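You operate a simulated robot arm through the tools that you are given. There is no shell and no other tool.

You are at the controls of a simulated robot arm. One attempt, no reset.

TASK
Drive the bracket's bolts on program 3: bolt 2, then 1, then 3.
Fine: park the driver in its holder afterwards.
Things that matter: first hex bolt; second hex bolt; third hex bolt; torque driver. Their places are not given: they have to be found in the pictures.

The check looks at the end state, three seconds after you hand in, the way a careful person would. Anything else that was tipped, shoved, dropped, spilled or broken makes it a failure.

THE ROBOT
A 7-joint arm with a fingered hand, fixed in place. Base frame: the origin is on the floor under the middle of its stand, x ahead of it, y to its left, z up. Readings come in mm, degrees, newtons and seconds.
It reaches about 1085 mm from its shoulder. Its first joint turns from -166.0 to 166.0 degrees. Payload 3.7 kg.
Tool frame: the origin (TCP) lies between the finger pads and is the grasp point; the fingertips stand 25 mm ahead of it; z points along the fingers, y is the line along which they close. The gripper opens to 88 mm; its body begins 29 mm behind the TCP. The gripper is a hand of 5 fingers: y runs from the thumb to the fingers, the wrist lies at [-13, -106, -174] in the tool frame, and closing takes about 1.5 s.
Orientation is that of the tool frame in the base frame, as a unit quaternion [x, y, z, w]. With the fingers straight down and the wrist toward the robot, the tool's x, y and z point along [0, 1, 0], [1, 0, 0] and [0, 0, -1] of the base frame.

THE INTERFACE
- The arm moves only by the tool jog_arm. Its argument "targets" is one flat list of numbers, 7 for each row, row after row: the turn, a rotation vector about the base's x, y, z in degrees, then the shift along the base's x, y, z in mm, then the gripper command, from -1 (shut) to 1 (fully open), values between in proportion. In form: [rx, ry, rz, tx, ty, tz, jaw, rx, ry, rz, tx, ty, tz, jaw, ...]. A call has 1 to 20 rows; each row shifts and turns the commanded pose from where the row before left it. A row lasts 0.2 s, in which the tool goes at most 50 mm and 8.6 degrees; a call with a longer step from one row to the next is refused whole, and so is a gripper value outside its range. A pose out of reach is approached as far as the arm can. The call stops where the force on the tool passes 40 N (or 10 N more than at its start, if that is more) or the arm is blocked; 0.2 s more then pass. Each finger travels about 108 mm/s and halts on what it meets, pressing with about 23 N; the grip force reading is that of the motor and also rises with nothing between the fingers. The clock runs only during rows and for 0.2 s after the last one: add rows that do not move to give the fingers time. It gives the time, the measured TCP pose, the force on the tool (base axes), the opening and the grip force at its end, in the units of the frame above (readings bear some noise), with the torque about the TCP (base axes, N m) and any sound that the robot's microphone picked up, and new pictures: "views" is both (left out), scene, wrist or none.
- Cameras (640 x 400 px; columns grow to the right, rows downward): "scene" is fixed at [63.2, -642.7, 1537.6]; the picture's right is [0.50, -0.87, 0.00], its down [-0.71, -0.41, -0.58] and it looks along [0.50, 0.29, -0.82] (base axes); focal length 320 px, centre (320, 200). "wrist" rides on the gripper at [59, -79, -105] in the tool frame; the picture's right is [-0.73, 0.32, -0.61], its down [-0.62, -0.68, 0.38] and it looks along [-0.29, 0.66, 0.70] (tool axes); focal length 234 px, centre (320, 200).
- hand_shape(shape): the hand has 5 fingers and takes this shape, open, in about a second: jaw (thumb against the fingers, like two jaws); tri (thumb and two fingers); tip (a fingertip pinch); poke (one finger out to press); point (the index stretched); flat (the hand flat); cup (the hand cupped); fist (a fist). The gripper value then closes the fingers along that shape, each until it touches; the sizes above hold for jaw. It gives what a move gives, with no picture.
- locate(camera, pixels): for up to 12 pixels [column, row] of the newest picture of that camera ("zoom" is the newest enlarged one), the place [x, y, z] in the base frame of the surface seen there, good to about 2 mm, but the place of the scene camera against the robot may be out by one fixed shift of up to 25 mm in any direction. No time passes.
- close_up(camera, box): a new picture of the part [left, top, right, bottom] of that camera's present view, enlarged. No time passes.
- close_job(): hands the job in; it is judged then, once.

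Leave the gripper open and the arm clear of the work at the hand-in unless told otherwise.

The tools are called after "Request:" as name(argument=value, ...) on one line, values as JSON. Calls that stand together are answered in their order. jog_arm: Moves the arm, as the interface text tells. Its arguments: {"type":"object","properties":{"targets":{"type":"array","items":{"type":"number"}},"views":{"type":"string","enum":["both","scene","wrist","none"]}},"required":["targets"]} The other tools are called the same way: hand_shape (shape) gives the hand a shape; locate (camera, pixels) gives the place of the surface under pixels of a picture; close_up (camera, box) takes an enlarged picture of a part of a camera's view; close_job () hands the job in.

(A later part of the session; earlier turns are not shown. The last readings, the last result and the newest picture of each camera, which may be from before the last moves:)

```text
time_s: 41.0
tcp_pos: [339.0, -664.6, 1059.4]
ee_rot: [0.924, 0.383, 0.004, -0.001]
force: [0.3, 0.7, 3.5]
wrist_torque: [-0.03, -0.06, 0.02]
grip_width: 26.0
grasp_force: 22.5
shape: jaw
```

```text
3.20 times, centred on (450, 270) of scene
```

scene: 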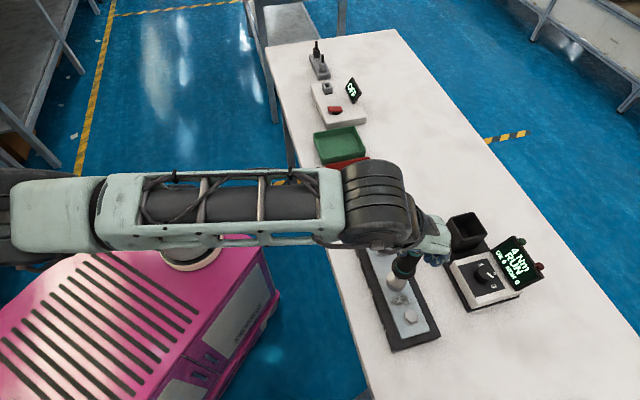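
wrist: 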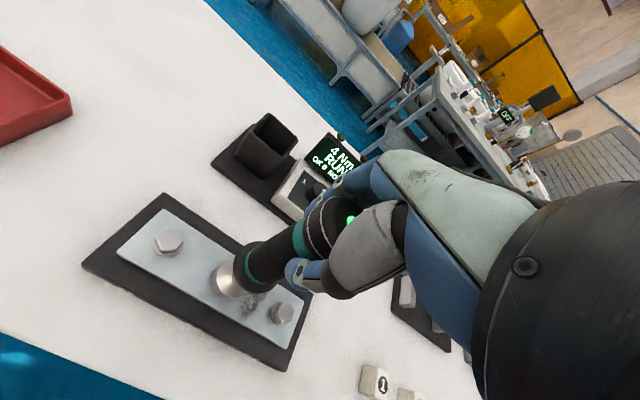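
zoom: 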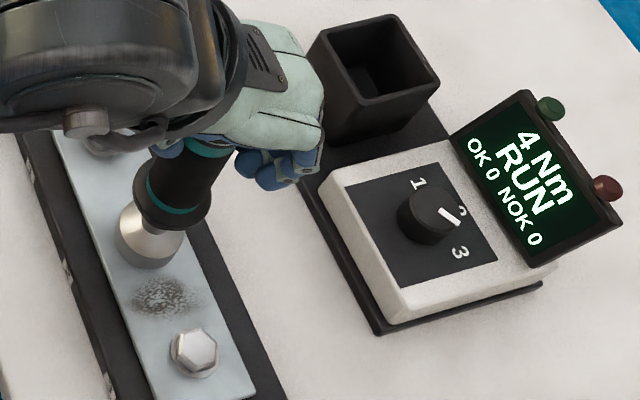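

The contact push has grown to about 8 N, so the bolt sinks more slowly than I descend. I'll hold for a moment and read again.

Request:
jog_arm(targets=[0, 0, 0, 0, 0, 0, -1, 0, 0, 0, 0, 0, 0, -1], views="scene")

Request:
close_up(camera="scene", box=[350, 220, 550, 320])

```text
time_s: 41.6
tcp_pos: [338.9, -665.1, 1057.9]
ee_rot: [0.924, 0.382, 0.005, -0.001]
force: [0.1, 1.0, 6.8]
wrist_torque: [-0.02, -0.03, 0.0]
grip_width: 26.2
grasp_force: 23.2
shape: jaw
```

scene: 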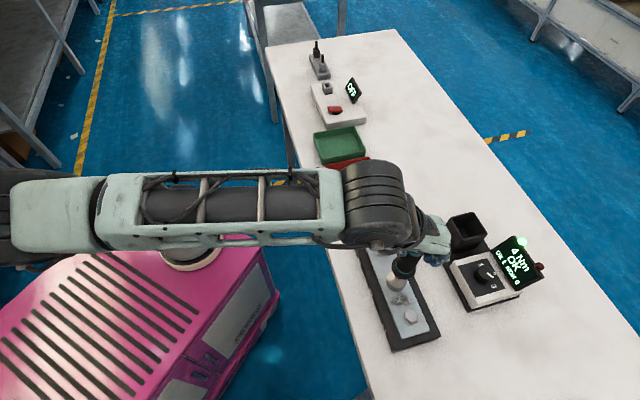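

```text
3.20 times, centred on (450, 270) of scene
```

zoom: 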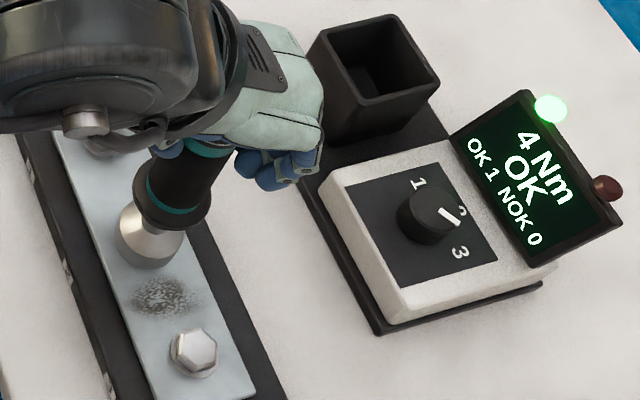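

The display reads "OK 1, NOK 0" with the green lamp lit, so bolt 2 is done. I'll lift straight off by 50 mm and check how the driver sits in the hand.

Request:
jog_arm(targets=[0, 0, 0, 0, 0, 3, -1, 0, 0, 0, 0, 0, 6, -1, 0, 0, 0, 0, 0, 8, -1, 0, 0, 0, 0, 0, 10, -1, 0, 0, 0, 0, 0, 10, -1, 0, 0, 0, 0, 0, 8, -1, 0, 0, 0, 0, 0, 5, -1, 0, 0, 0, 0, 0, 0, -1], views="both")

Request:
close_up(camera="wrist", box=[190, 240, 270, 320])

Request:
close_up(camera="scene", box=[350, 220, 550, 320])

```text
time_s: 43.4
tcp_pos: [339.6, -664.5, 1107.9]
ee_rot: [0.924, 0.383, 0.004, -0.002]
force: [0.2, -0.3, -5.4]
wrist_torque: [-0.01, 0.0, 0.04]
grip_width: 26.2
grasp_force: 22.4
shape: jaw
```

scene: 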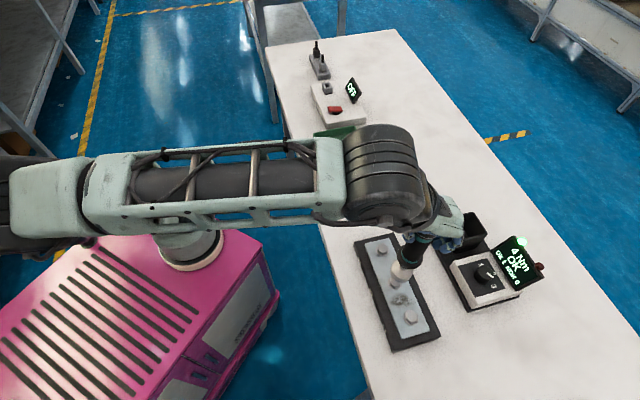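
wrist: 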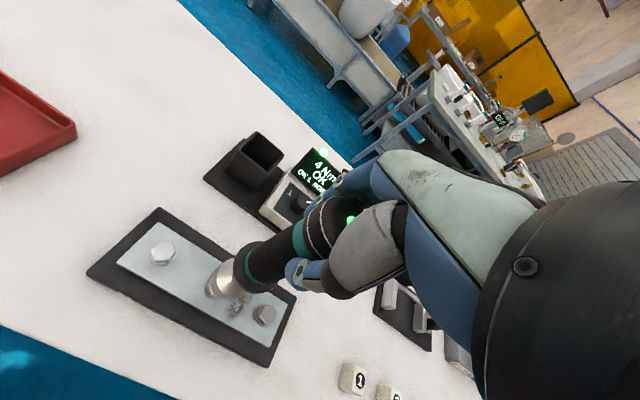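

```text
5.00 times, centred on (230, 280) of wrist
```

zoom: 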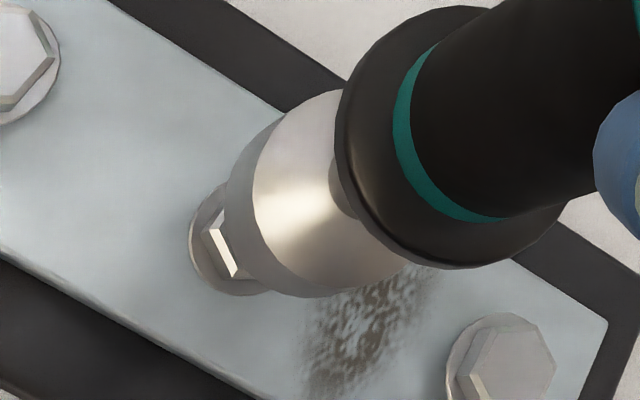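

```text
3.20 times, centred on (450, 270) of scene
```

zoom: 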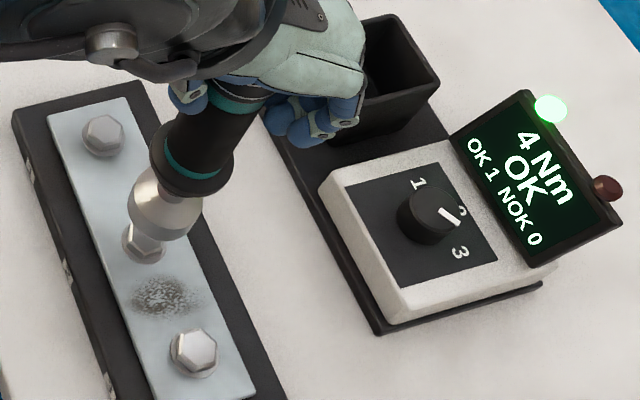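

I'll move gently along the bracket to bolt 1, a shift of (+53.2,+53.4), in small steps so the driver doesn't swing.

Request:
jog_arm(targets=[0, 0, 0, 1.5, 1.5, 0, -1, 0, 0, 0, 3, 3, 0, -1, 0, 0, 0, 5, 5, 0, -1, 0, 0, 0, 6, 6, 0, -1, 0, 0, 0, 6, 6, 0, -1, 0, 0, 0, 6, 6, 0, -1, 0, 0, 0, 6, 6, 0, -1, 0, 0, 0, 6, 6, 0, -1, 0, 0, 0, 5, 5, 0, -1, 0, 0, 0, 4, 4, 0, -1, 0, 0, 0, 3, 3, 0, -1, 0, 0, 0, 1.7, 1.9, 0, -1, 0, 0, 0, 0, 0, 0, -1], views="both")

Request:
close_up(camera="wrist", box=[190, 240, 270, 320])

Request:
locate(camera="zoom", pixels=[[325, 98], [300, 113], [278, 135], [264, 160], [258, 190], [260, 218], [272, 246], [292, 266], [320, 279], [352, 281], [385, 271], [402, 261]])

Request:
locate(camera="zoom", pixels=[[345, 100], [340, 130], [342, 165], [352, 195], [372, 226], [402, 249], [440, 261], [480, 261], [518, 247], [550, 220], [392, 38], [432, 14]])

```text
time_s: 46.2
tcp_pos: [392.0, -611.1, 1108.5]
ee_rot: [0.924, 0.382, 0.004, -0.002]
force: [0.7, 0.0, -4.4]
wrist_torque: [-0.03, 0.04, 0.0]
grip_width: 25.9
grasp_force: 23.4
shape: jaw
```

scene: 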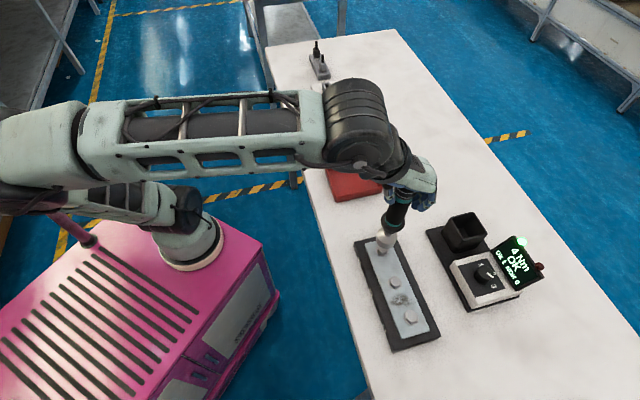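
wrist: 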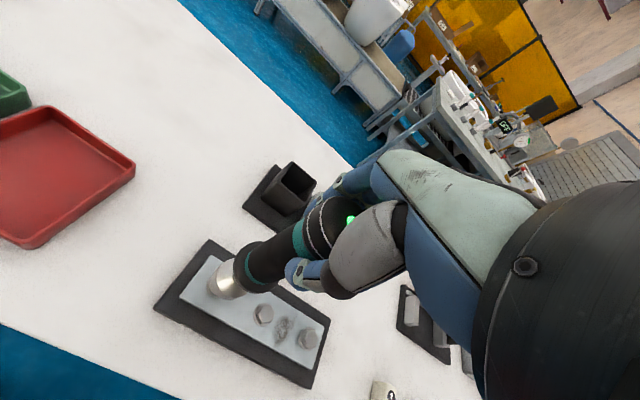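

```text
5.00 times, centred on (230, 280) of wrist
```

zoom: 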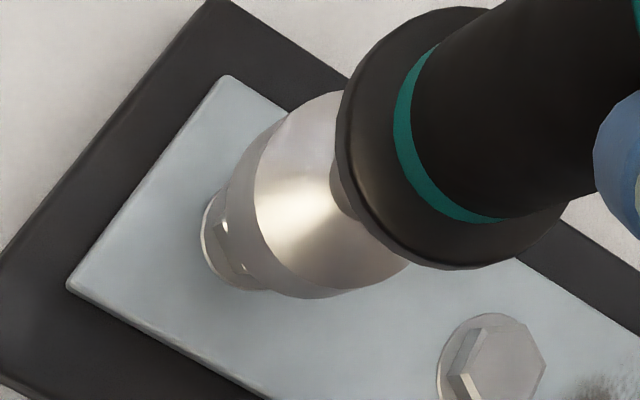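

```text
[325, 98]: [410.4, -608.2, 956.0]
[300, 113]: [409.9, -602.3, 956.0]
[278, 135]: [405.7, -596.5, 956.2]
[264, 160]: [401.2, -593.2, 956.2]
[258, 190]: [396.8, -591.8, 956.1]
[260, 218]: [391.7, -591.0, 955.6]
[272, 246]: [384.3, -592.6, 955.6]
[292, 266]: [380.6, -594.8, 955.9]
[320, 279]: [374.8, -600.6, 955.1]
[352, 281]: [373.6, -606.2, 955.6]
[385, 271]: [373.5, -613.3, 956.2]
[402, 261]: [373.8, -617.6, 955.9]
```

```text
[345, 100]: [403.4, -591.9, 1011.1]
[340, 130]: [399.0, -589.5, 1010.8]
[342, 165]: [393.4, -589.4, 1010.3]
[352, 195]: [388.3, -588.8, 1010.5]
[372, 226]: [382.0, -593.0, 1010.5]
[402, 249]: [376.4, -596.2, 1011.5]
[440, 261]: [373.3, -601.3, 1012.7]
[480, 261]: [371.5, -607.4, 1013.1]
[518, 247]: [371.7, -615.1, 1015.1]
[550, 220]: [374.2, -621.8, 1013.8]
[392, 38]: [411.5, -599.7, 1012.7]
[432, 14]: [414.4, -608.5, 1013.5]
```

The driver still hangs vertically: socket at (392.4,-610.8) against bolt 1 at (392.2,-611.1). I'll descend, slowing as I near the head, to z about 1065.

Request:
jog_arm(targets=[0, 0, 0, 0, 0, -4, -1, 0, 0, 0, 0, 0, -7, -1, 0, 0, 0, 0, 0, -8, -1, 0, 0, 0, 0, 0, -7, -1, 0, 0, 0, 0, 0, -4, -1, 0, 0, 0, 0, 0, -3, -1, 0, 0, 0, 0, 0, -2, -1, 0, 0, 0, 0, 0, -2, -1, 0, 0, 0, 0, 0, -1, -1, 0, 0, 0, 0, 0, -1, -1, 0, 0, 0, 0, 0, -1, -1, 0, 0, 0, 0, 0, -1, -1], views="both")

Request:
close_up(camera="scene", box=[350, 190, 550, 310])

Request:
close_up(camera="wrist", box=[190, 240, 270, 320])

```text
time_s: 48.8
tcp_pos: [393.1, -611.4, 1068.3]
ee_rot: [0.924, 0.382, 0.005, -0.001]
force: [0.7, 0.2, -1.9]
wrist_torque: [0.03, -0.04, -0.01]
grip_width: 25.7
grasp_force: 23.2
shape: jaw
```

scene: 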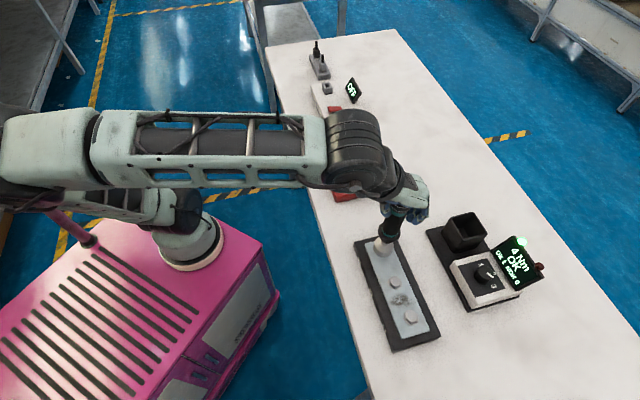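
wrist: 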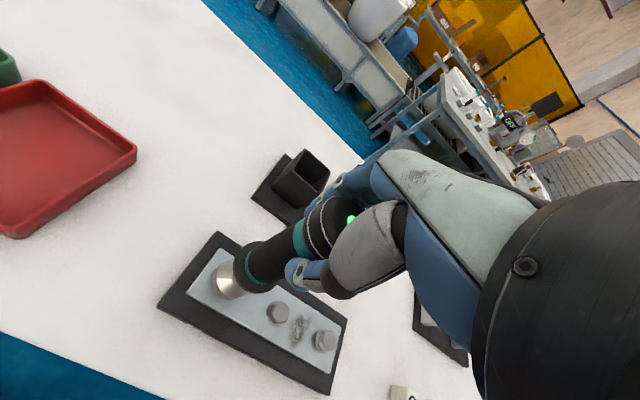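

```text
3.20 times, centred on (450, 250) of scene
```

zoom: 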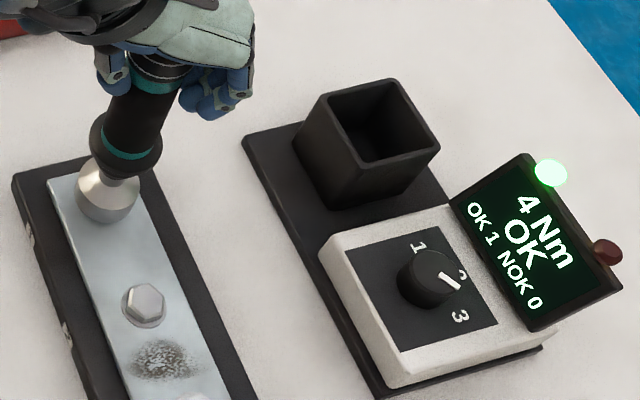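

```text
5.00 times, centred on (230, 280) of wrist
```

zoom: 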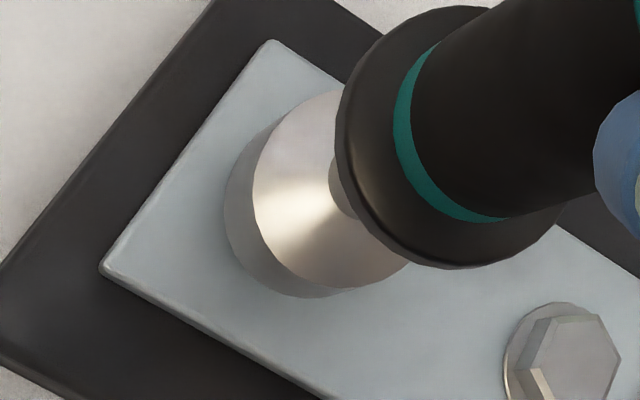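

There is light contact at z 1068 and the display still shows OK 1. I'll continue in 1 mm steps.

Request:
jog_arm(targets=[0, 0, 0, 0, 0, -1, -1, 0, 0, 0, 0, 0, -1, -1], views="scene")

Request:
close_up(camera="scene", box=[350, 190, 550, 310])

```text
time_s: 49.4
tcp_pos: [392.2, -612.0, 1065.5]
ee_rot: [0.924, 0.383, 0.005, -0.001]
force: [-0.6, 1.6, -3.3]
wrist_torque: [-0.01, 0.02, -0.02]
grip_width: 25.9
grasp_force: 22.8
shape: jaw
```

scene: 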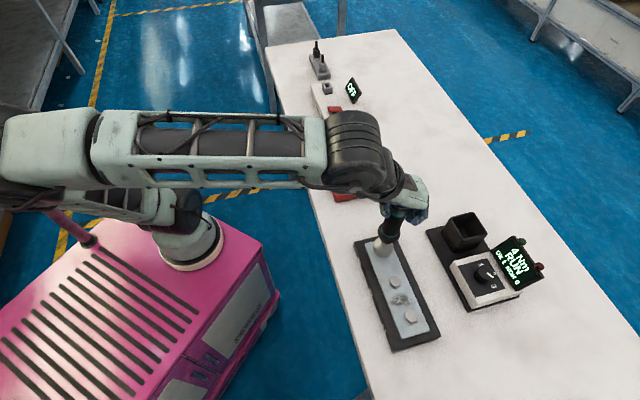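

```text
3.20 times, centred on (450, 250) of scene
```

zoom: 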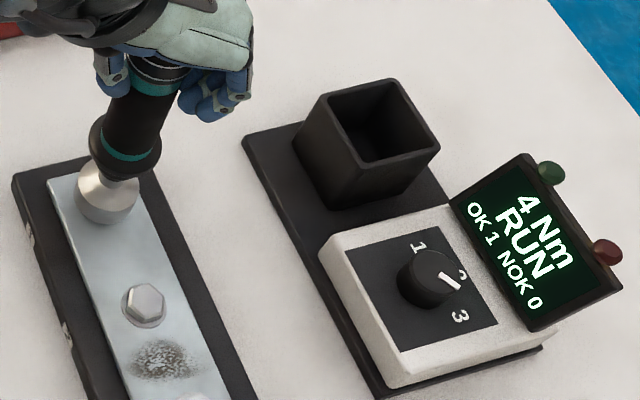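

It reads RUN on bolt 1. I'll follow it down as before.

Request:
jog_arm(targets=[0, 0, 0, 0, 0, -1, -1, 0, 0, 0, 0, 0, -1, -1, 0, 0, 0, 0, 0, -1, -1], views="none")

Request:
jog_arm(targets=[0, 0, 0, 0, 0, -1, -1, 0, 0, 0, 0, 0, -1, -1], views="scene")

Request:
close_up(camera="scene", box=[350, 190, 550, 310])

```text
time_s: 50.2
tcp_pos: [392.7, -611.9, 1061.7]
ee_rot: [0.924, 0.383, 0.005, -0.003]
force: [-0.5, 0.0, -2.6]
wrist_torque: [-0.04, 0.04, 0.0]
grip_width: 26.3
grasp_force: 23.1
shape: jaw
```

```text
time_s: 50.8
tcp_pos: [391.8, -610.9, 1060.3]
ee_rot: [0.924, 0.383, 0.004, -0.002]
force: [-0.7, -0.3, -3.0]
wrist_torque: [0.01, 0.01, 0.01]
grip_width: 26.0
grasp_force: 22.8
shape: jaw
```

scene: 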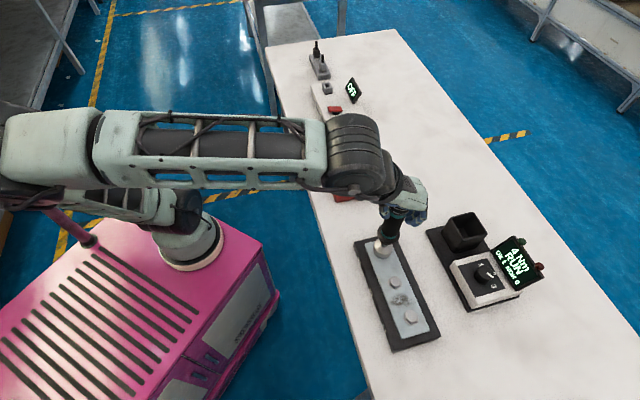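

```text
3.20 times, centred on (450, 250) of scene
```

zoom: 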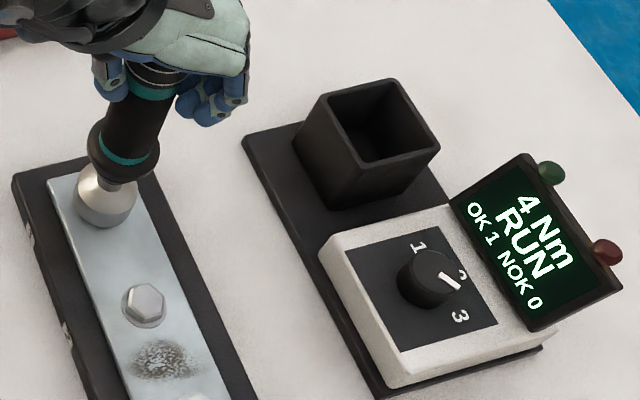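

It is still running with light contact. I'll follow 1–2 mm more.

Request:
jog_arm(targets=[0, 0, 0, 0, 0, -1, -1, 0, 0, 0, 0, 0, -1, -1, 0, 0, 0, 0, 0, 0, -1], views="scene")

Request:
close_up(camera="scene", box=[350, 190, 550, 310])

```text
time_s: 51.6
tcp_pos: [392.5, -611.0, 1058.5]
ee_rot: [0.924, 0.382, 0.005, 0.0]
force: [0.0, 0.3, 5.4]
wrist_torque: [-0.04, -0.04, 0.01]
grip_width: 25.9
grasp_force: 23.0
shape: jaw
```

scene: 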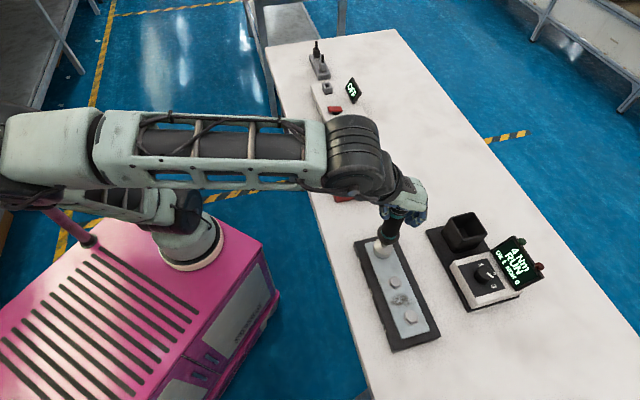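

```text
3.20 times, centred on (450, 250) of scene
```

zoom: 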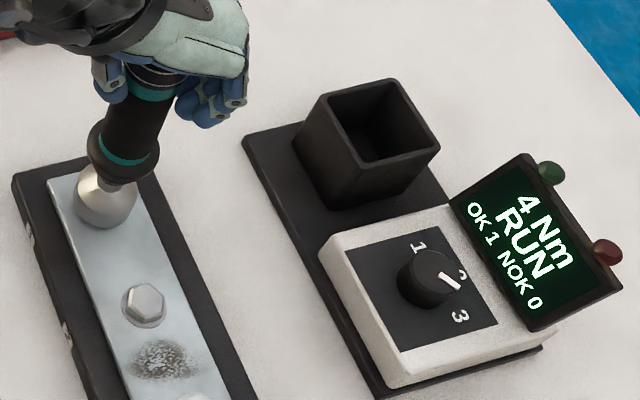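

The push is about 10 N and it is still in RUN, just as bolt 2 was right before it finished. I'll hold still.

Request:
jog_arm(targets=[0, 0, 0, 0, 0, 0, -1, 0, 0, 0, 0, 0, 0, -1], views="scene")

Request:
close_up(camera="scene", box=[350, 190, 550, 310])

```text
time_s: 52.2
tcp_pos: [392.2, -611.2, 1060.1]
ee_rot: [0.924, 0.383, 0.004, -0.002]
force: [0.2, 0.9, 5.6]
wrist_torque: [-0.02, -0.02, -0.01]
grip_width: 26.4
grasp_force: 23.0
shape: jaw
```

scene: 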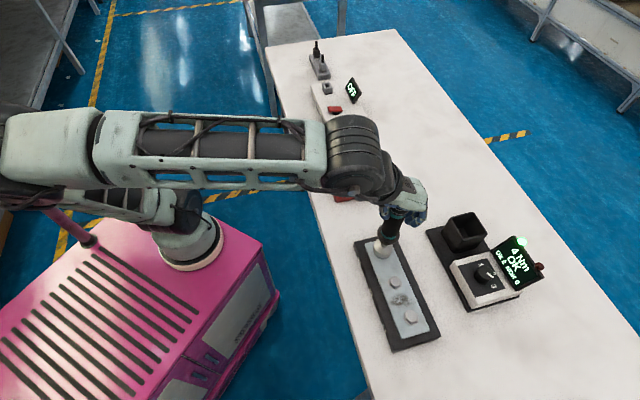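

```text
3.20 times, centred on (450, 250) of scene
```

zoom: 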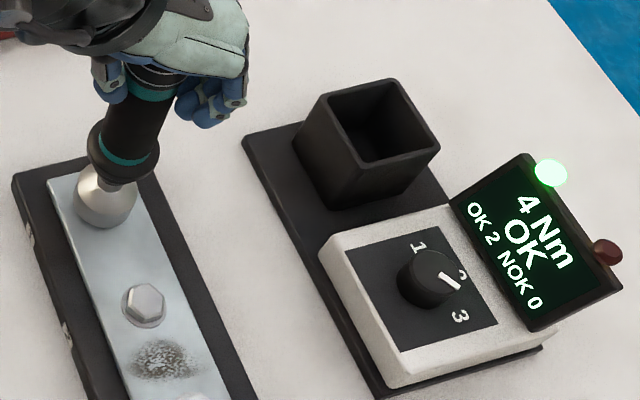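

"OK 2, NOK 0", so bolt 1 is done. I'll lift straight off by 50 mm.

Request:
jog_arm(targets=[0, 0, 0, 0, 0, 3, -1, 0, 0, 0, 0, 0, 6, -1, 0, 0, 0, 0, 0, 8, -1, 0, 0, 0, 0, 0, 10, -1, 0, 0, 0, 0, 0, 10, -1, 0, 0, 0, 0, 0, 8, -1, 0, 0, 0, 0, 0, 5, -1, 0, 0, 0, 0, 0, 0, -1], views="none")

Request:
jog_arm(targets=[0, 0, 0, -1.5, -1.5, 0, -1, 0, 0, 0, -3, -3, 0, -1, 0, 0, 0, -5, -5, 0, -1, 0, 0, 0, -7, -7, 0, -1, 0, 0, 0, -8, -8, 0, -1, 0, 0, 0, -8, -8, 0, -1, 0, 0, 0, -8, -8, 0, -1, 0, 0, 0, -8, -8, 0, -1, 0, 0, 0, -8, -8, 0, -1, 0, 0, 0, -8, -8, 0, -1, 0, 0, 0, -8, -8, 0, -1, 0, 0, 0, -8, -8, 0, -1, 0, 0, 0, -7, -7, 0, -1, 0, 0, 0, -6, -6, 0, -1, 0, 0, 0, -5, -5, 0, -1, 0, 0, 0, -4, -4, 0, -1, 0, 0, 0, -2.5, -2.5, 0, -1, 0, 0, 0, -1.2, -1.2, 0, -1, 0, 0, 0, 0, 0, 0, -1], views="both")

Request:
close_up(camera="wrist", box=[190, 240, 270, 320])

```text
time_s: 54.0
tcp_pos: [391.2, -612.8, 1107.3]
ee_rot: [0.924, 0.383, 0.005, -0.002]
force: [-0.4, 0.0, -5.1]
wrist_torque: [0.02, 0.03, 0.01]
grip_width: 26.2
grasp_force: 23.3
shape: jaw
```

```text
time_s: 58.0
tcp_pos: [286.3, -718.0, 1108.3]
ee_rot: [0.924, 0.384, 0.004, -0.001]
force: [0.4, -0.1, -5.0]
wrist_torque: [0.02, -0.01, 0.01]
grip_width: 26.1
grasp_force: 22.9
shape: jaw
```

scene: 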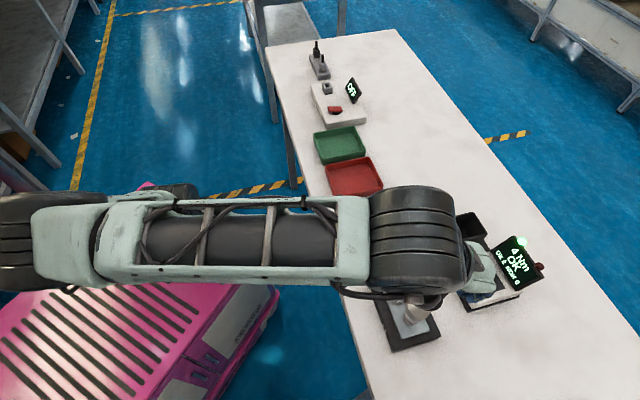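
wrist: 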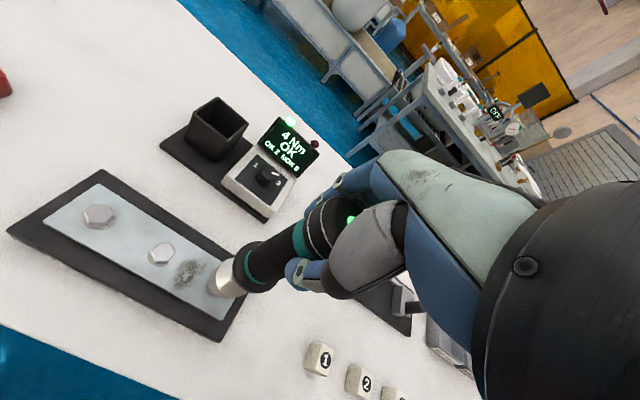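

```text
5.00 times, centred on (230, 280) of wrist
```

zoom: 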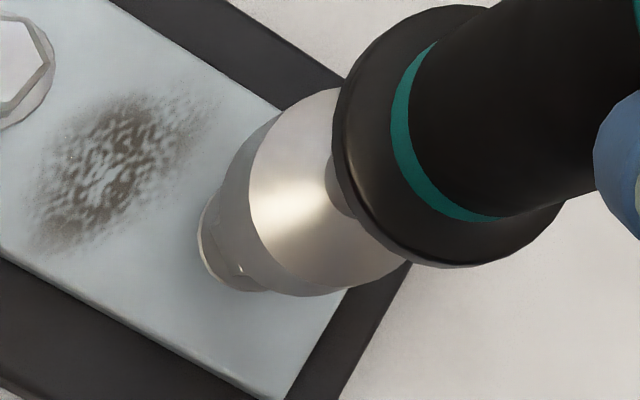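

The driver is over bolt 3 and the display still shows OK 2. The socket outline has shifted a few pixels, so I'll measure it again.

Request:
locate(camera="zoom", pixels=[[320, 97], [296, 110], [274, 132], [259, 160], [253, 190], [256, 218], [267, 246], [288, 268], [318, 281], [350, 283], [383, 273], [400, 262]])

Request:
locate(camera="zoom", pixels=[[342, 100], [336, 130], [338, 165], [348, 195], [369, 226], [400, 249], [438, 261], [478, 261], [516, 247], [548, 220], [390, 36], [430, 12]])

```text
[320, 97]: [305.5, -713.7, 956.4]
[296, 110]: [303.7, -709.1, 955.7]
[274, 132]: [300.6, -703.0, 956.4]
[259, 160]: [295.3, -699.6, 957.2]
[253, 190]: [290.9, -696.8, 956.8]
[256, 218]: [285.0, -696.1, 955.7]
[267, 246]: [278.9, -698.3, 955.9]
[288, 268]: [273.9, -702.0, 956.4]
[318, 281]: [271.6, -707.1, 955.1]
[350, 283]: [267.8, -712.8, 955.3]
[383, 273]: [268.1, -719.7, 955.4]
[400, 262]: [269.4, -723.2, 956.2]
```

```text
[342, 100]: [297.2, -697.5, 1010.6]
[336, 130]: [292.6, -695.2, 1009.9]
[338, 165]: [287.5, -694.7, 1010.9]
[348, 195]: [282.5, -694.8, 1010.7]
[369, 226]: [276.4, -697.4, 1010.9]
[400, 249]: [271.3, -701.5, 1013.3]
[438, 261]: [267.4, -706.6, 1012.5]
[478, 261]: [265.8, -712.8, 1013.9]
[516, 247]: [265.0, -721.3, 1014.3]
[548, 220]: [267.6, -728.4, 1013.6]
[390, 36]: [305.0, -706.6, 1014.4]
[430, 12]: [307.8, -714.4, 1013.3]
```

The socket is at (286.7,-716.1) and vertical, and bolt 3 is at (286.0,-717.3). I'll shift (-0.5,-0.8), descend slowly onto bolt 3 and look for RUN.

Request:
jog_arm(targets=[0, 0, 0, -0.5, -0.8, -2, -1, 0, 0, 0, 0, 0, -6, -1, 0, 0, 0, 0, 0, -8, -1, 0, 0, 0, 0, 0, -8, -1, 0, 0, 0, 0, 0, -5, -1, 0, 0, 0, 0, 0, -4, -1, 0, 0, 0, 0, 0, -2, -1, 0, 0, 0, 0, 0, -2, -1, 0, 0, 0, 0, 0, -1, -1, 0, 0, 0, 0, 0, -1, -1, 0, 0, 0, 0, 0, -1, -1, 0, 0, 0, 0, 0, -1, -1], views="both")

Request:
close_up(camera="scene", box=[380, 220, 560, 330])

Request:
close_up(camera="wrist", box=[190, 240, 270, 320])

```text
time_s: 60.6
tcp_pos: [286.3, -718.3, 1067.2]
ee_rot: [0.924, 0.383, 0.005, 0.0]
force: [0.9, -1.1, -3.4]
wrist_torque: [-0.02, 0.0, -0.01]
grip_width: 26.1
grasp_force: 23.4
shape: jaw
```

scene: 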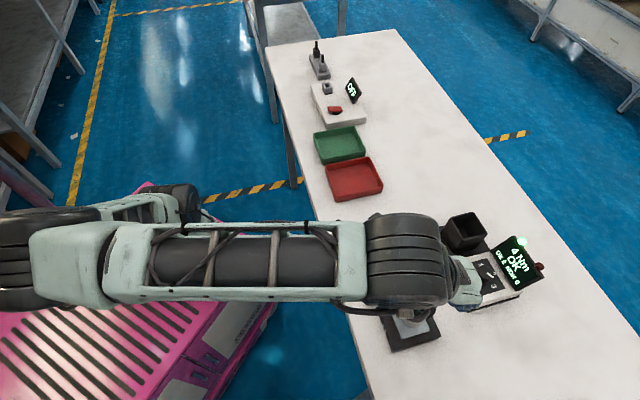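
wrist: 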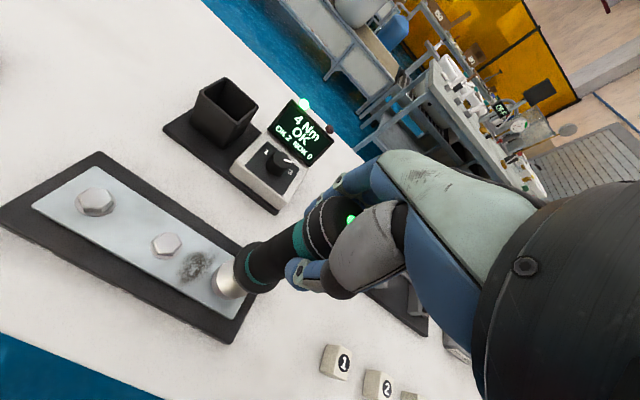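

```text
3.56 times, centred on (470, 275) of scene
```

zoom: 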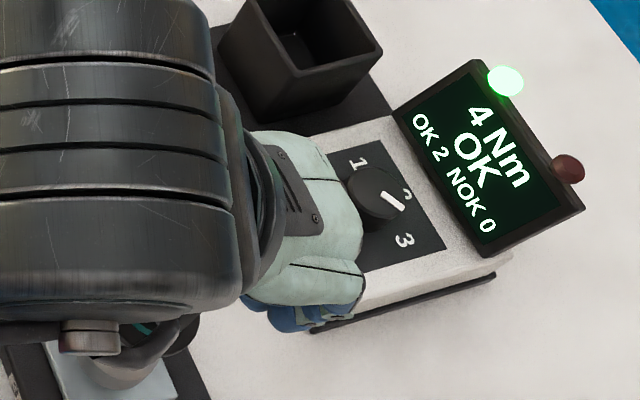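

```text
5.00 times, centred on (230, 280) of wrist
```

zoom: 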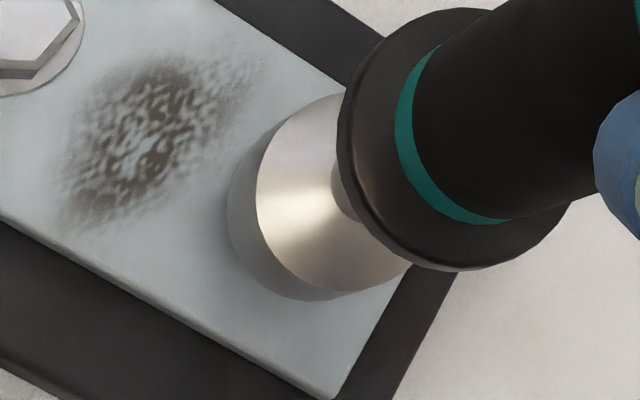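

The socket is at bolt 3's head with the display still at OK 2. I'll go down 2 mm more and look for RUN.

Request:
jog_arm(targets=[0, 0, 0, 0, 0, -1, -1, 0, 0, 0, 0, 0, -1, -1], views="scene")

Request:
close_up(camera="scene", box=[380, 220, 560, 330])

```text
time_s: 61.2
tcp_pos: [284.9, -719.5, 1064.7]
ee_rot: [0.924, 0.383, 0.004, -0.002]
force: [0.0, 0.5, -3.3]
wrist_torque: [-0.01, 0.03, 0.0]
grip_width: 25.9
grasp_force: 23.5
shape: jaw
```

scene: 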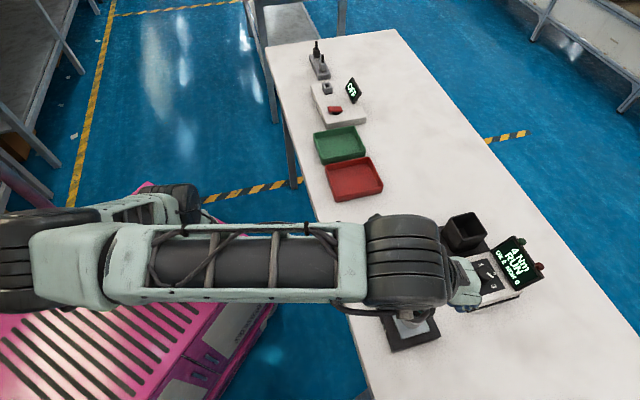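

```text
3.56 times, centred on (470, 275) of scene
```

zoom: 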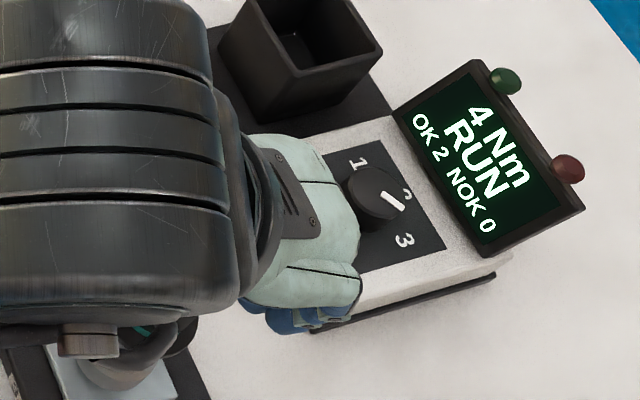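

It reads RUN on bolt 3, so I'll follow it down at the same pace as before.

Request:
jog_arm(targets=[0, 0, 0, 0, 0, -1, -1, 0, 0, 0, 0, 0, -1, -1, 0, 0, 0, 0, 0, -1, -1], views="none")

Request:
jog_arm(targets=[0, 0, 0, 0, 0, -1, -1, 0, 0, 0, 0, 0, -1, -1], views="none")

Request:
jog_arm(targets=[0, 0, 0, 0, 0, -1, -1, 0, 0, 0, 0, 0, -1, -1, 0, 0, 0, 0, 0, 0, -1], views="scene")

Request:
close_up(camera="scene", box=[380, 220, 560, 330])

```text
time_s: 62.0
tcp_pos: [286.2, -718.7, 1062.2]
ee_rot: [0.923, 0.384, 0.005, -0.001]
force: [0.5, -0.3, -2.5]
wrist_torque: [0.01, 0.0, 0.03]
grip_width: 26.0
grasp_force: 23.2
shape: jaw
```

```text
time_s: 62.6
tcp_pos: [285.0, -719.0, 1060.4]
ee_rot: [0.924, 0.383, 0.004, -0.001]
force: [0.4, 0.0, -3.3]
wrist_torque: [0.01, -0.02, 0.01]
grip_width: 26.1
grasp_force: 23.1
shape: jaw
```

```text
time_s: 63.4
tcp_pos: [285.3, -717.1, 1059.0]
ee_rot: [0.924, 0.383, 0.005, -0.001]
force: [-0.7, 0.2, 4.6]
wrist_torque: [-0.01, 0.0, -0.01]
grip_width: 25.8
grasp_force: 23.3
shape: jaw
```

scene: 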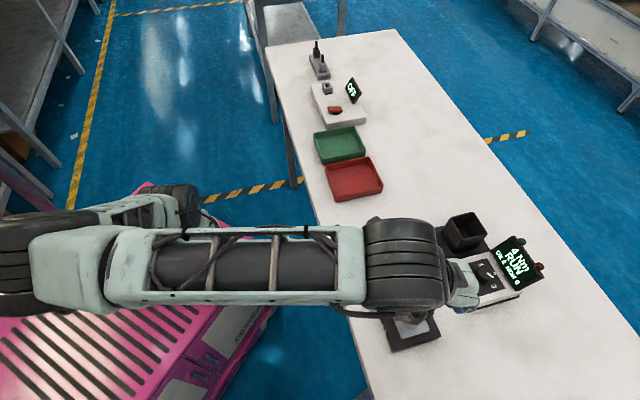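

```text
3.56 times, centred on (470, 275) of scene
```

zoom: 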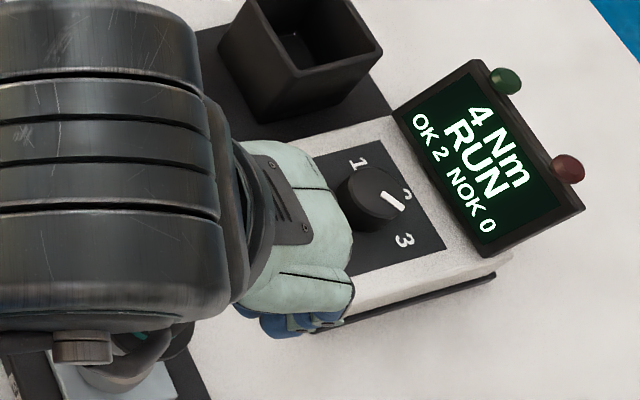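

Same pattern as before: about 10 N of push and still in RUN. I'll hold until it finishes.

Request:
jog_arm(targets=[0, 0, 0, 0, 0, 0, -1, 0, 0, 0, 0, 0, 0, -1], views="scene")

Request:
close_up(camera="scene", box=[380, 220, 560, 330])

```text
time_s: 64.0
tcp_pos: [285.5, -717.9, 1059.6]
ee_rot: [0.924, 0.383, 0.005, -0.001]
force: [-0.5, 0.6, 5.4]
wrist_torque: [-0.02, 0.03, 0.01]
grip_width: 26.1
grasp_force: 23.0
shape: jaw
```

scene: 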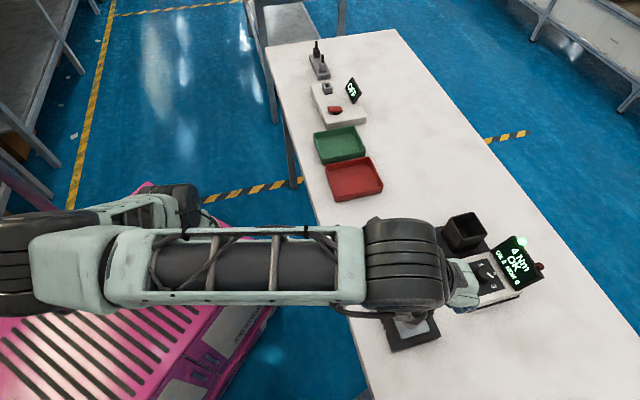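

```text
3.56 times, centred on (470, 275) of scene
```

zoom: 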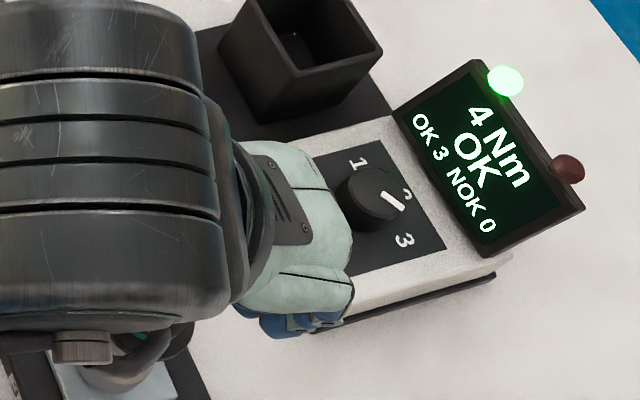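

"OK 3, NOK 0": all three bolts were driven in order on program 3. Now I'll park the driver. First I'll lift straight up by 75 mm and look at the holder.

Request:
jog_arm(targets=[0, 0, 0, 0, 0, 3, -1, 0, 0, 0, 0, 0, 6, -1, 0, 0, 0, 0, 0, 8, -1, 0, 0, 0, 0, 0, 10, -1, 0, 0, 0, 0, 0, 11, -1, 0, 0, 0, 0, 0, 11, -1, 0, 0, 0, 0, 0, 10, -1, 0, 0, 0, 0, 0, 8, -1, 0, 0, 0, 0, 0, 5, -1, 0, 0, 0, 0, 0, 3, -1, 0, 0, 0, 0, 0, 0, -1], views="none")

Request:
jog_arm(targets=[0, 0, 0, 2, 0, 0, -1, 0, 0, 0, 5, -1, 0, -1, 0, 0, 0, 8, -1, 0, -1, 0, 0, 0, 11, -1, 0, -1, 0, 0, 0, 12, -2, 0, -1, 0, 0, 0, 13, -2, 0, -1, 0, 0, 0, 13, -2, 0, -1, 0, 0, 0, 13, -2, 0, -1, 0, 0, 0, 13, -2, 0, -1, 0, 0, 0, 13, -2, 0, -1, 0, 0, 0, 12, -2, 0, -1, 0, 0, 0, 10, -1, 0, -1, 0, 0, 0, 8, -1, 0, -1, 0, 0, 0, 5, -1, 0, -1, 0, 0, 0, 3, 0, 0, -1, 0, 0, 0, 1, 0, 0, -1, 0, 0, 0, 0, 0, 0, -1], views="both")

Request:
close_up(camera="wrist", box=[150, 130, 310, 310])

```text
time_s: 66.4
tcp_pos: [285.7, -719.2, 1132.7]
ee_rot: [0.924, 0.383, 0.004, -0.002]
force: [0.1, 0.3, -4.6]
wrist_torque: [0.0, 0.03, 0.01]
grip_width: 25.8
grasp_force: 22.7
shape: jaw
```

```text
time_s: 70.0
tcp_pos: [427.0, -738.2, 1133.0]
ee_rot: [0.924, 0.383, 0.004, -0.002]
force: [-0.7, 0.3, -5.1]
wrist_torque: [0.0, 0.03, 0.02]
grip_width: 25.9
grasp_force: 23.1
shape: jaw
```

scene: 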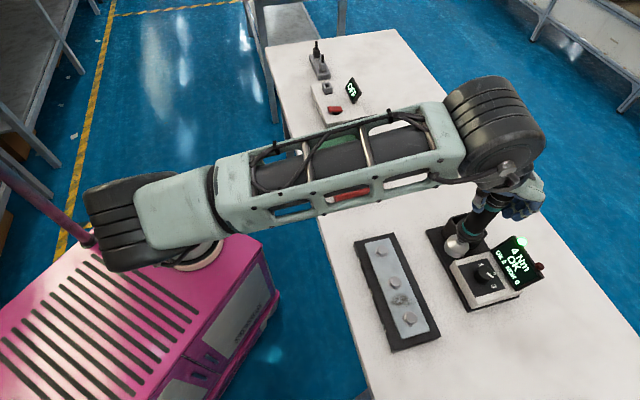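
wrist: 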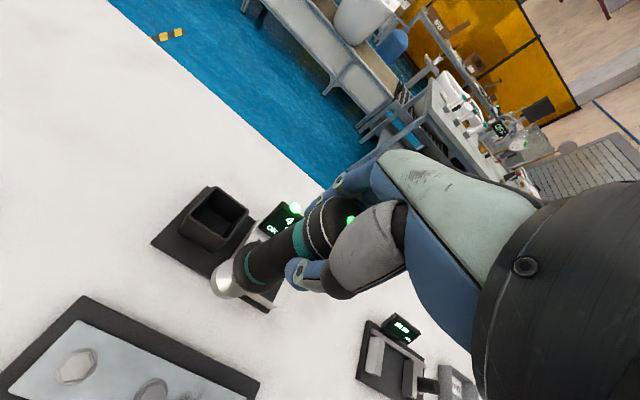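

```text
2.22 times, centred on (230, 220) of wrist
```

zoom: 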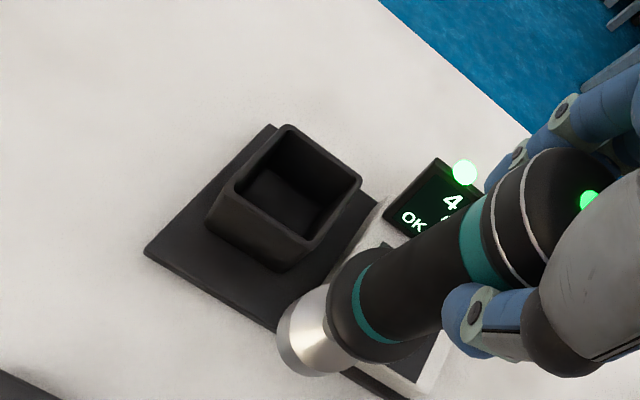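

The holder's opening is clear at px (217,213). I'll enlarge it to measure its inner edges.

Request:
close_up(camera="wrist", box=[176, 185, 256, 240])

```text
7.27 times, centred on (216, 212) of wrist
```

zoom: 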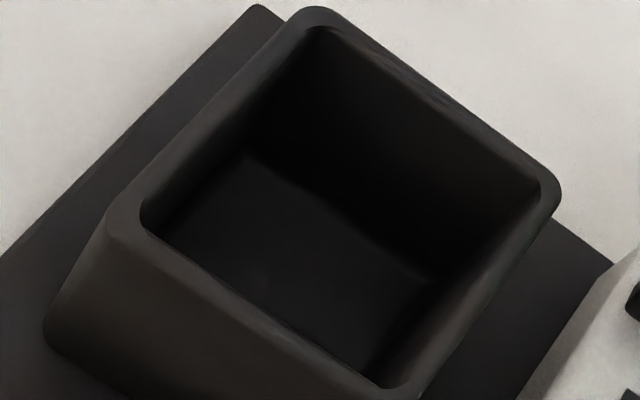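

I'll locate points along the holder's rim to get its centre.

Request:
locate(camera="zoom", pixels=[[313, 22], [548, 192], [128, 213], [395, 390], [214, 117], [437, 102], [474, 300], [255, 314], [290, 220], [210, 210], [400, 300], [330, 170]])

Request:
close_up(camera="wrist", box=[190, 240, 270, 320])

```text
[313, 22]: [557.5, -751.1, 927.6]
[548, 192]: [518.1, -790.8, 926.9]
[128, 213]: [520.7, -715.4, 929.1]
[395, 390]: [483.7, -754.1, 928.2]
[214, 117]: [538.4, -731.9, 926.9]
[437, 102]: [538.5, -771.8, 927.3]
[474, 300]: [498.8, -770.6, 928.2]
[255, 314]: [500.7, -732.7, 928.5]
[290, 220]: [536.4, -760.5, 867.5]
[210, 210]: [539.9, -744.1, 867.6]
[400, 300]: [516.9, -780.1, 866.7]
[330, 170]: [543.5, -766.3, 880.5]
```

```text
5.00 times, centred on (230, 280) of wrist
```

zoom: 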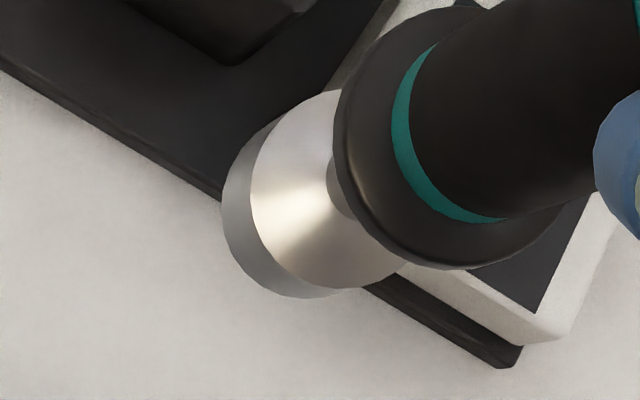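

The holder's centre is at about (519.5,-752.2) with an inner width of ~50 mm, against the socket's 39 mm. Next I'll measure the socket's present centre.

Request:
locate(camera="zoom", pixels=[[325, 98], [300, 111], [276, 133], [261, 160], [255, 190], [257, 218], [269, 246], [289, 267], [318, 281], [350, 283], [383, 273], [398, 263]])

Request:
locate(camera="zoom", pixels=[[342, 100], [337, 130], [339, 165], [349, 195], [370, 226], [400, 249], [438, 262], [478, 262], [516, 248], [548, 220], [390, 38], [430, 14]])

```text
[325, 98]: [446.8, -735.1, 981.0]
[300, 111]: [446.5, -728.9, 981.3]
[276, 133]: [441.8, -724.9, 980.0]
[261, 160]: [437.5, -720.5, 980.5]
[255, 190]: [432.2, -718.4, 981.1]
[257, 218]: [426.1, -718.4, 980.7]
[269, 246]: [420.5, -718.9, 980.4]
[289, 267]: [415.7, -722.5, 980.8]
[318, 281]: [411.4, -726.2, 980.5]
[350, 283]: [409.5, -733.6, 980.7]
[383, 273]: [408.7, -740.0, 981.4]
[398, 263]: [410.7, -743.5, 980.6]
```

```text
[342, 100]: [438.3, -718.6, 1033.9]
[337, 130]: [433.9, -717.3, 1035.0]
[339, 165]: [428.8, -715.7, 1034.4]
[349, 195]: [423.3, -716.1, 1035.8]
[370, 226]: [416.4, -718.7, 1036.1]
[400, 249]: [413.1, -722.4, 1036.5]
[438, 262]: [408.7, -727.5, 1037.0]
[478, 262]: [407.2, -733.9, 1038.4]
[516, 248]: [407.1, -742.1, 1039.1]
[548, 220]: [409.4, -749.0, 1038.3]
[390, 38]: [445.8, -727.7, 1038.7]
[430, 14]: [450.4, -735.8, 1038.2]
```

The driver is vertical, with the socket at (428.3,-737.5). I'll shift it by (+90.9,-14.5) to centre it over the holder, ramping gently at this height.

Request:
jog_arm(targets=[0, 0, 0, 2, -0.3, 0, -1, 0, 0, 0, 5, -0.8, 0, -1, 0, 0, 0, 8, -1.3, 0, -1, 0, 0, 0, 10, -1.6, 0, -1, 0, 0, 0, 11, -1.8, 0, -1, 0, 0, 0, 11, -1.8, 0, -1, 0, 0, 0, 11, -1.8, 0, -1, 0, 0, 0, 10, -1.6, 0, -1, 0, 0, 0, 9, -1.4, 0, -1, 0, 0, 0, 6, -1, 0, -1, 0, 0, 0, 4, -0.6, 0, -1, 0, 0, 0, 2.5, -0.3, 0, -1, 0, 0, 0, 1.4, -0.2, 0, -1, 0, 0, 0, 0, 0, 0, -1], views="both")

Request:
close_up(camera="wrist", box=[190, 240, 270, 320])

Request:
close_up(camera="scene", box=[420, 150, 560, 270])

```text
time_s: 73.0
tcp_pos: [519.0, -752.8, 1132.1]
ee_rot: [0.924, 0.383, 0.005, -0.001]
force: [0.4, 0.4, -5.1]
wrist_torque: [0.01, 0.04, -0.01]
grip_width: 25.6
grasp_force: 23.1
shape: jaw
```

scene: 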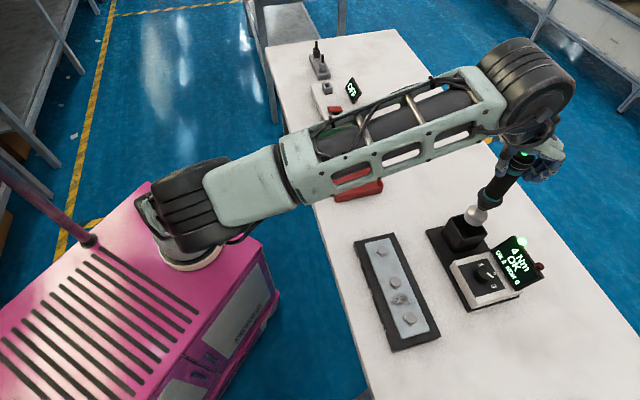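
wrist: 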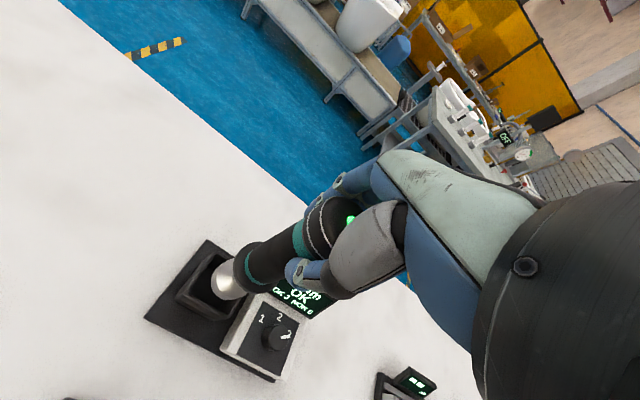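

```text
5.00 times, centred on (230, 280) of wrist
```

zoom: 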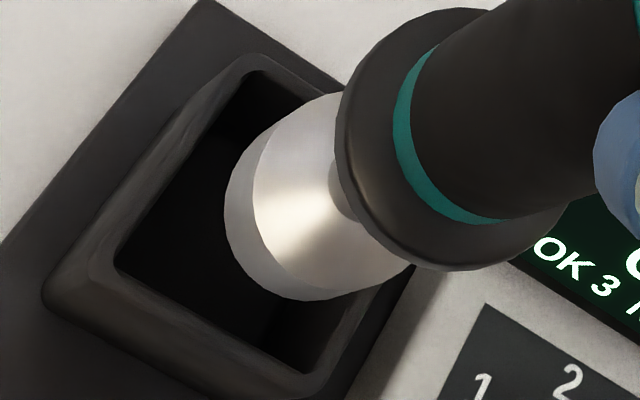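

```text
3.33 times, centred on (490, 210) of scene
```

zoom: 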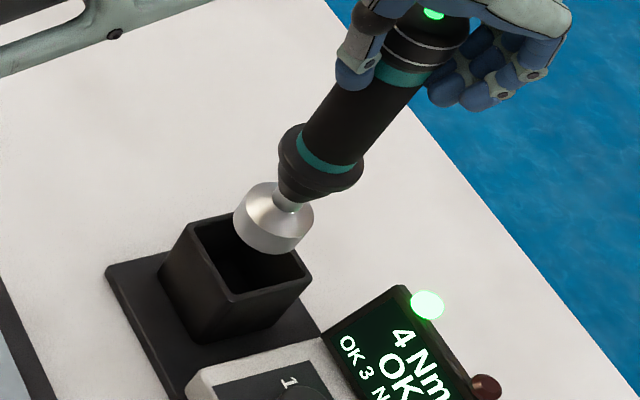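

The socket hangs above the holder. I'll measure the socket's centre and visible rim points here before lowering.

Request:
locate(camera="zoom", pixels=[[250, 200], [270, 240]])

Request:
close_up(camera="wrist", box=[190, 240, 270, 320])

Request:
locate(camera="zoom", pixels=[[325, 100], [302, 115], [280, 137], [265, 163], [258, 190], [260, 218], [270, 246], [291, 268], [320, 283], [352, 286], [385, 277], [403, 267]])

Request:
locate(camera="zoom", pixels=[[102, 270], [250, 62], [200, 120], [150, 195], [200, 330], [300, 385], [120, 262], [350, 330]])

```text
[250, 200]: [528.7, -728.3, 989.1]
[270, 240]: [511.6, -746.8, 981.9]
```

```text
5.00 times, centred on (230, 280) of wrist
```

zoom: 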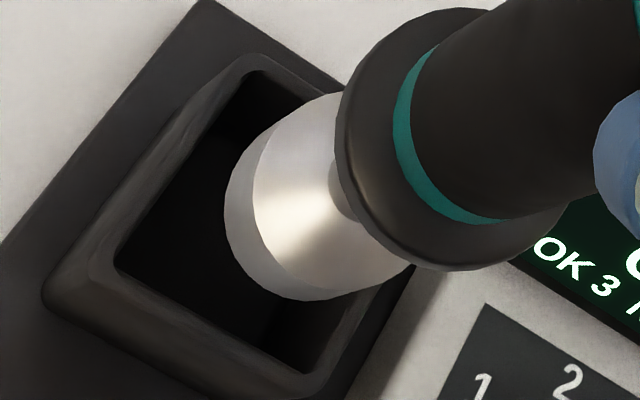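

```text
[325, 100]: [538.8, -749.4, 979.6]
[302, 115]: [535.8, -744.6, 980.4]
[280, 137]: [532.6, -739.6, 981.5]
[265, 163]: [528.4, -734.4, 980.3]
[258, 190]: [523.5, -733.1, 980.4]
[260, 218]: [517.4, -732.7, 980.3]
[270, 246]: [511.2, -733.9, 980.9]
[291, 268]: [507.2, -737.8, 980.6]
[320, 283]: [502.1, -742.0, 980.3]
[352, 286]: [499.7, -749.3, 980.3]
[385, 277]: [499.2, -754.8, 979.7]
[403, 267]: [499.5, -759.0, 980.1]
```

```text
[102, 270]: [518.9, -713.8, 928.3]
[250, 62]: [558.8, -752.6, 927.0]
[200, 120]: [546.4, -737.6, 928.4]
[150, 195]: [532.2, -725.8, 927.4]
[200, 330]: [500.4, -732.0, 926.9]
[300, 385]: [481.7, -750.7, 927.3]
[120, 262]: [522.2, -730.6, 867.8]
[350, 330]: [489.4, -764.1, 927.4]
```

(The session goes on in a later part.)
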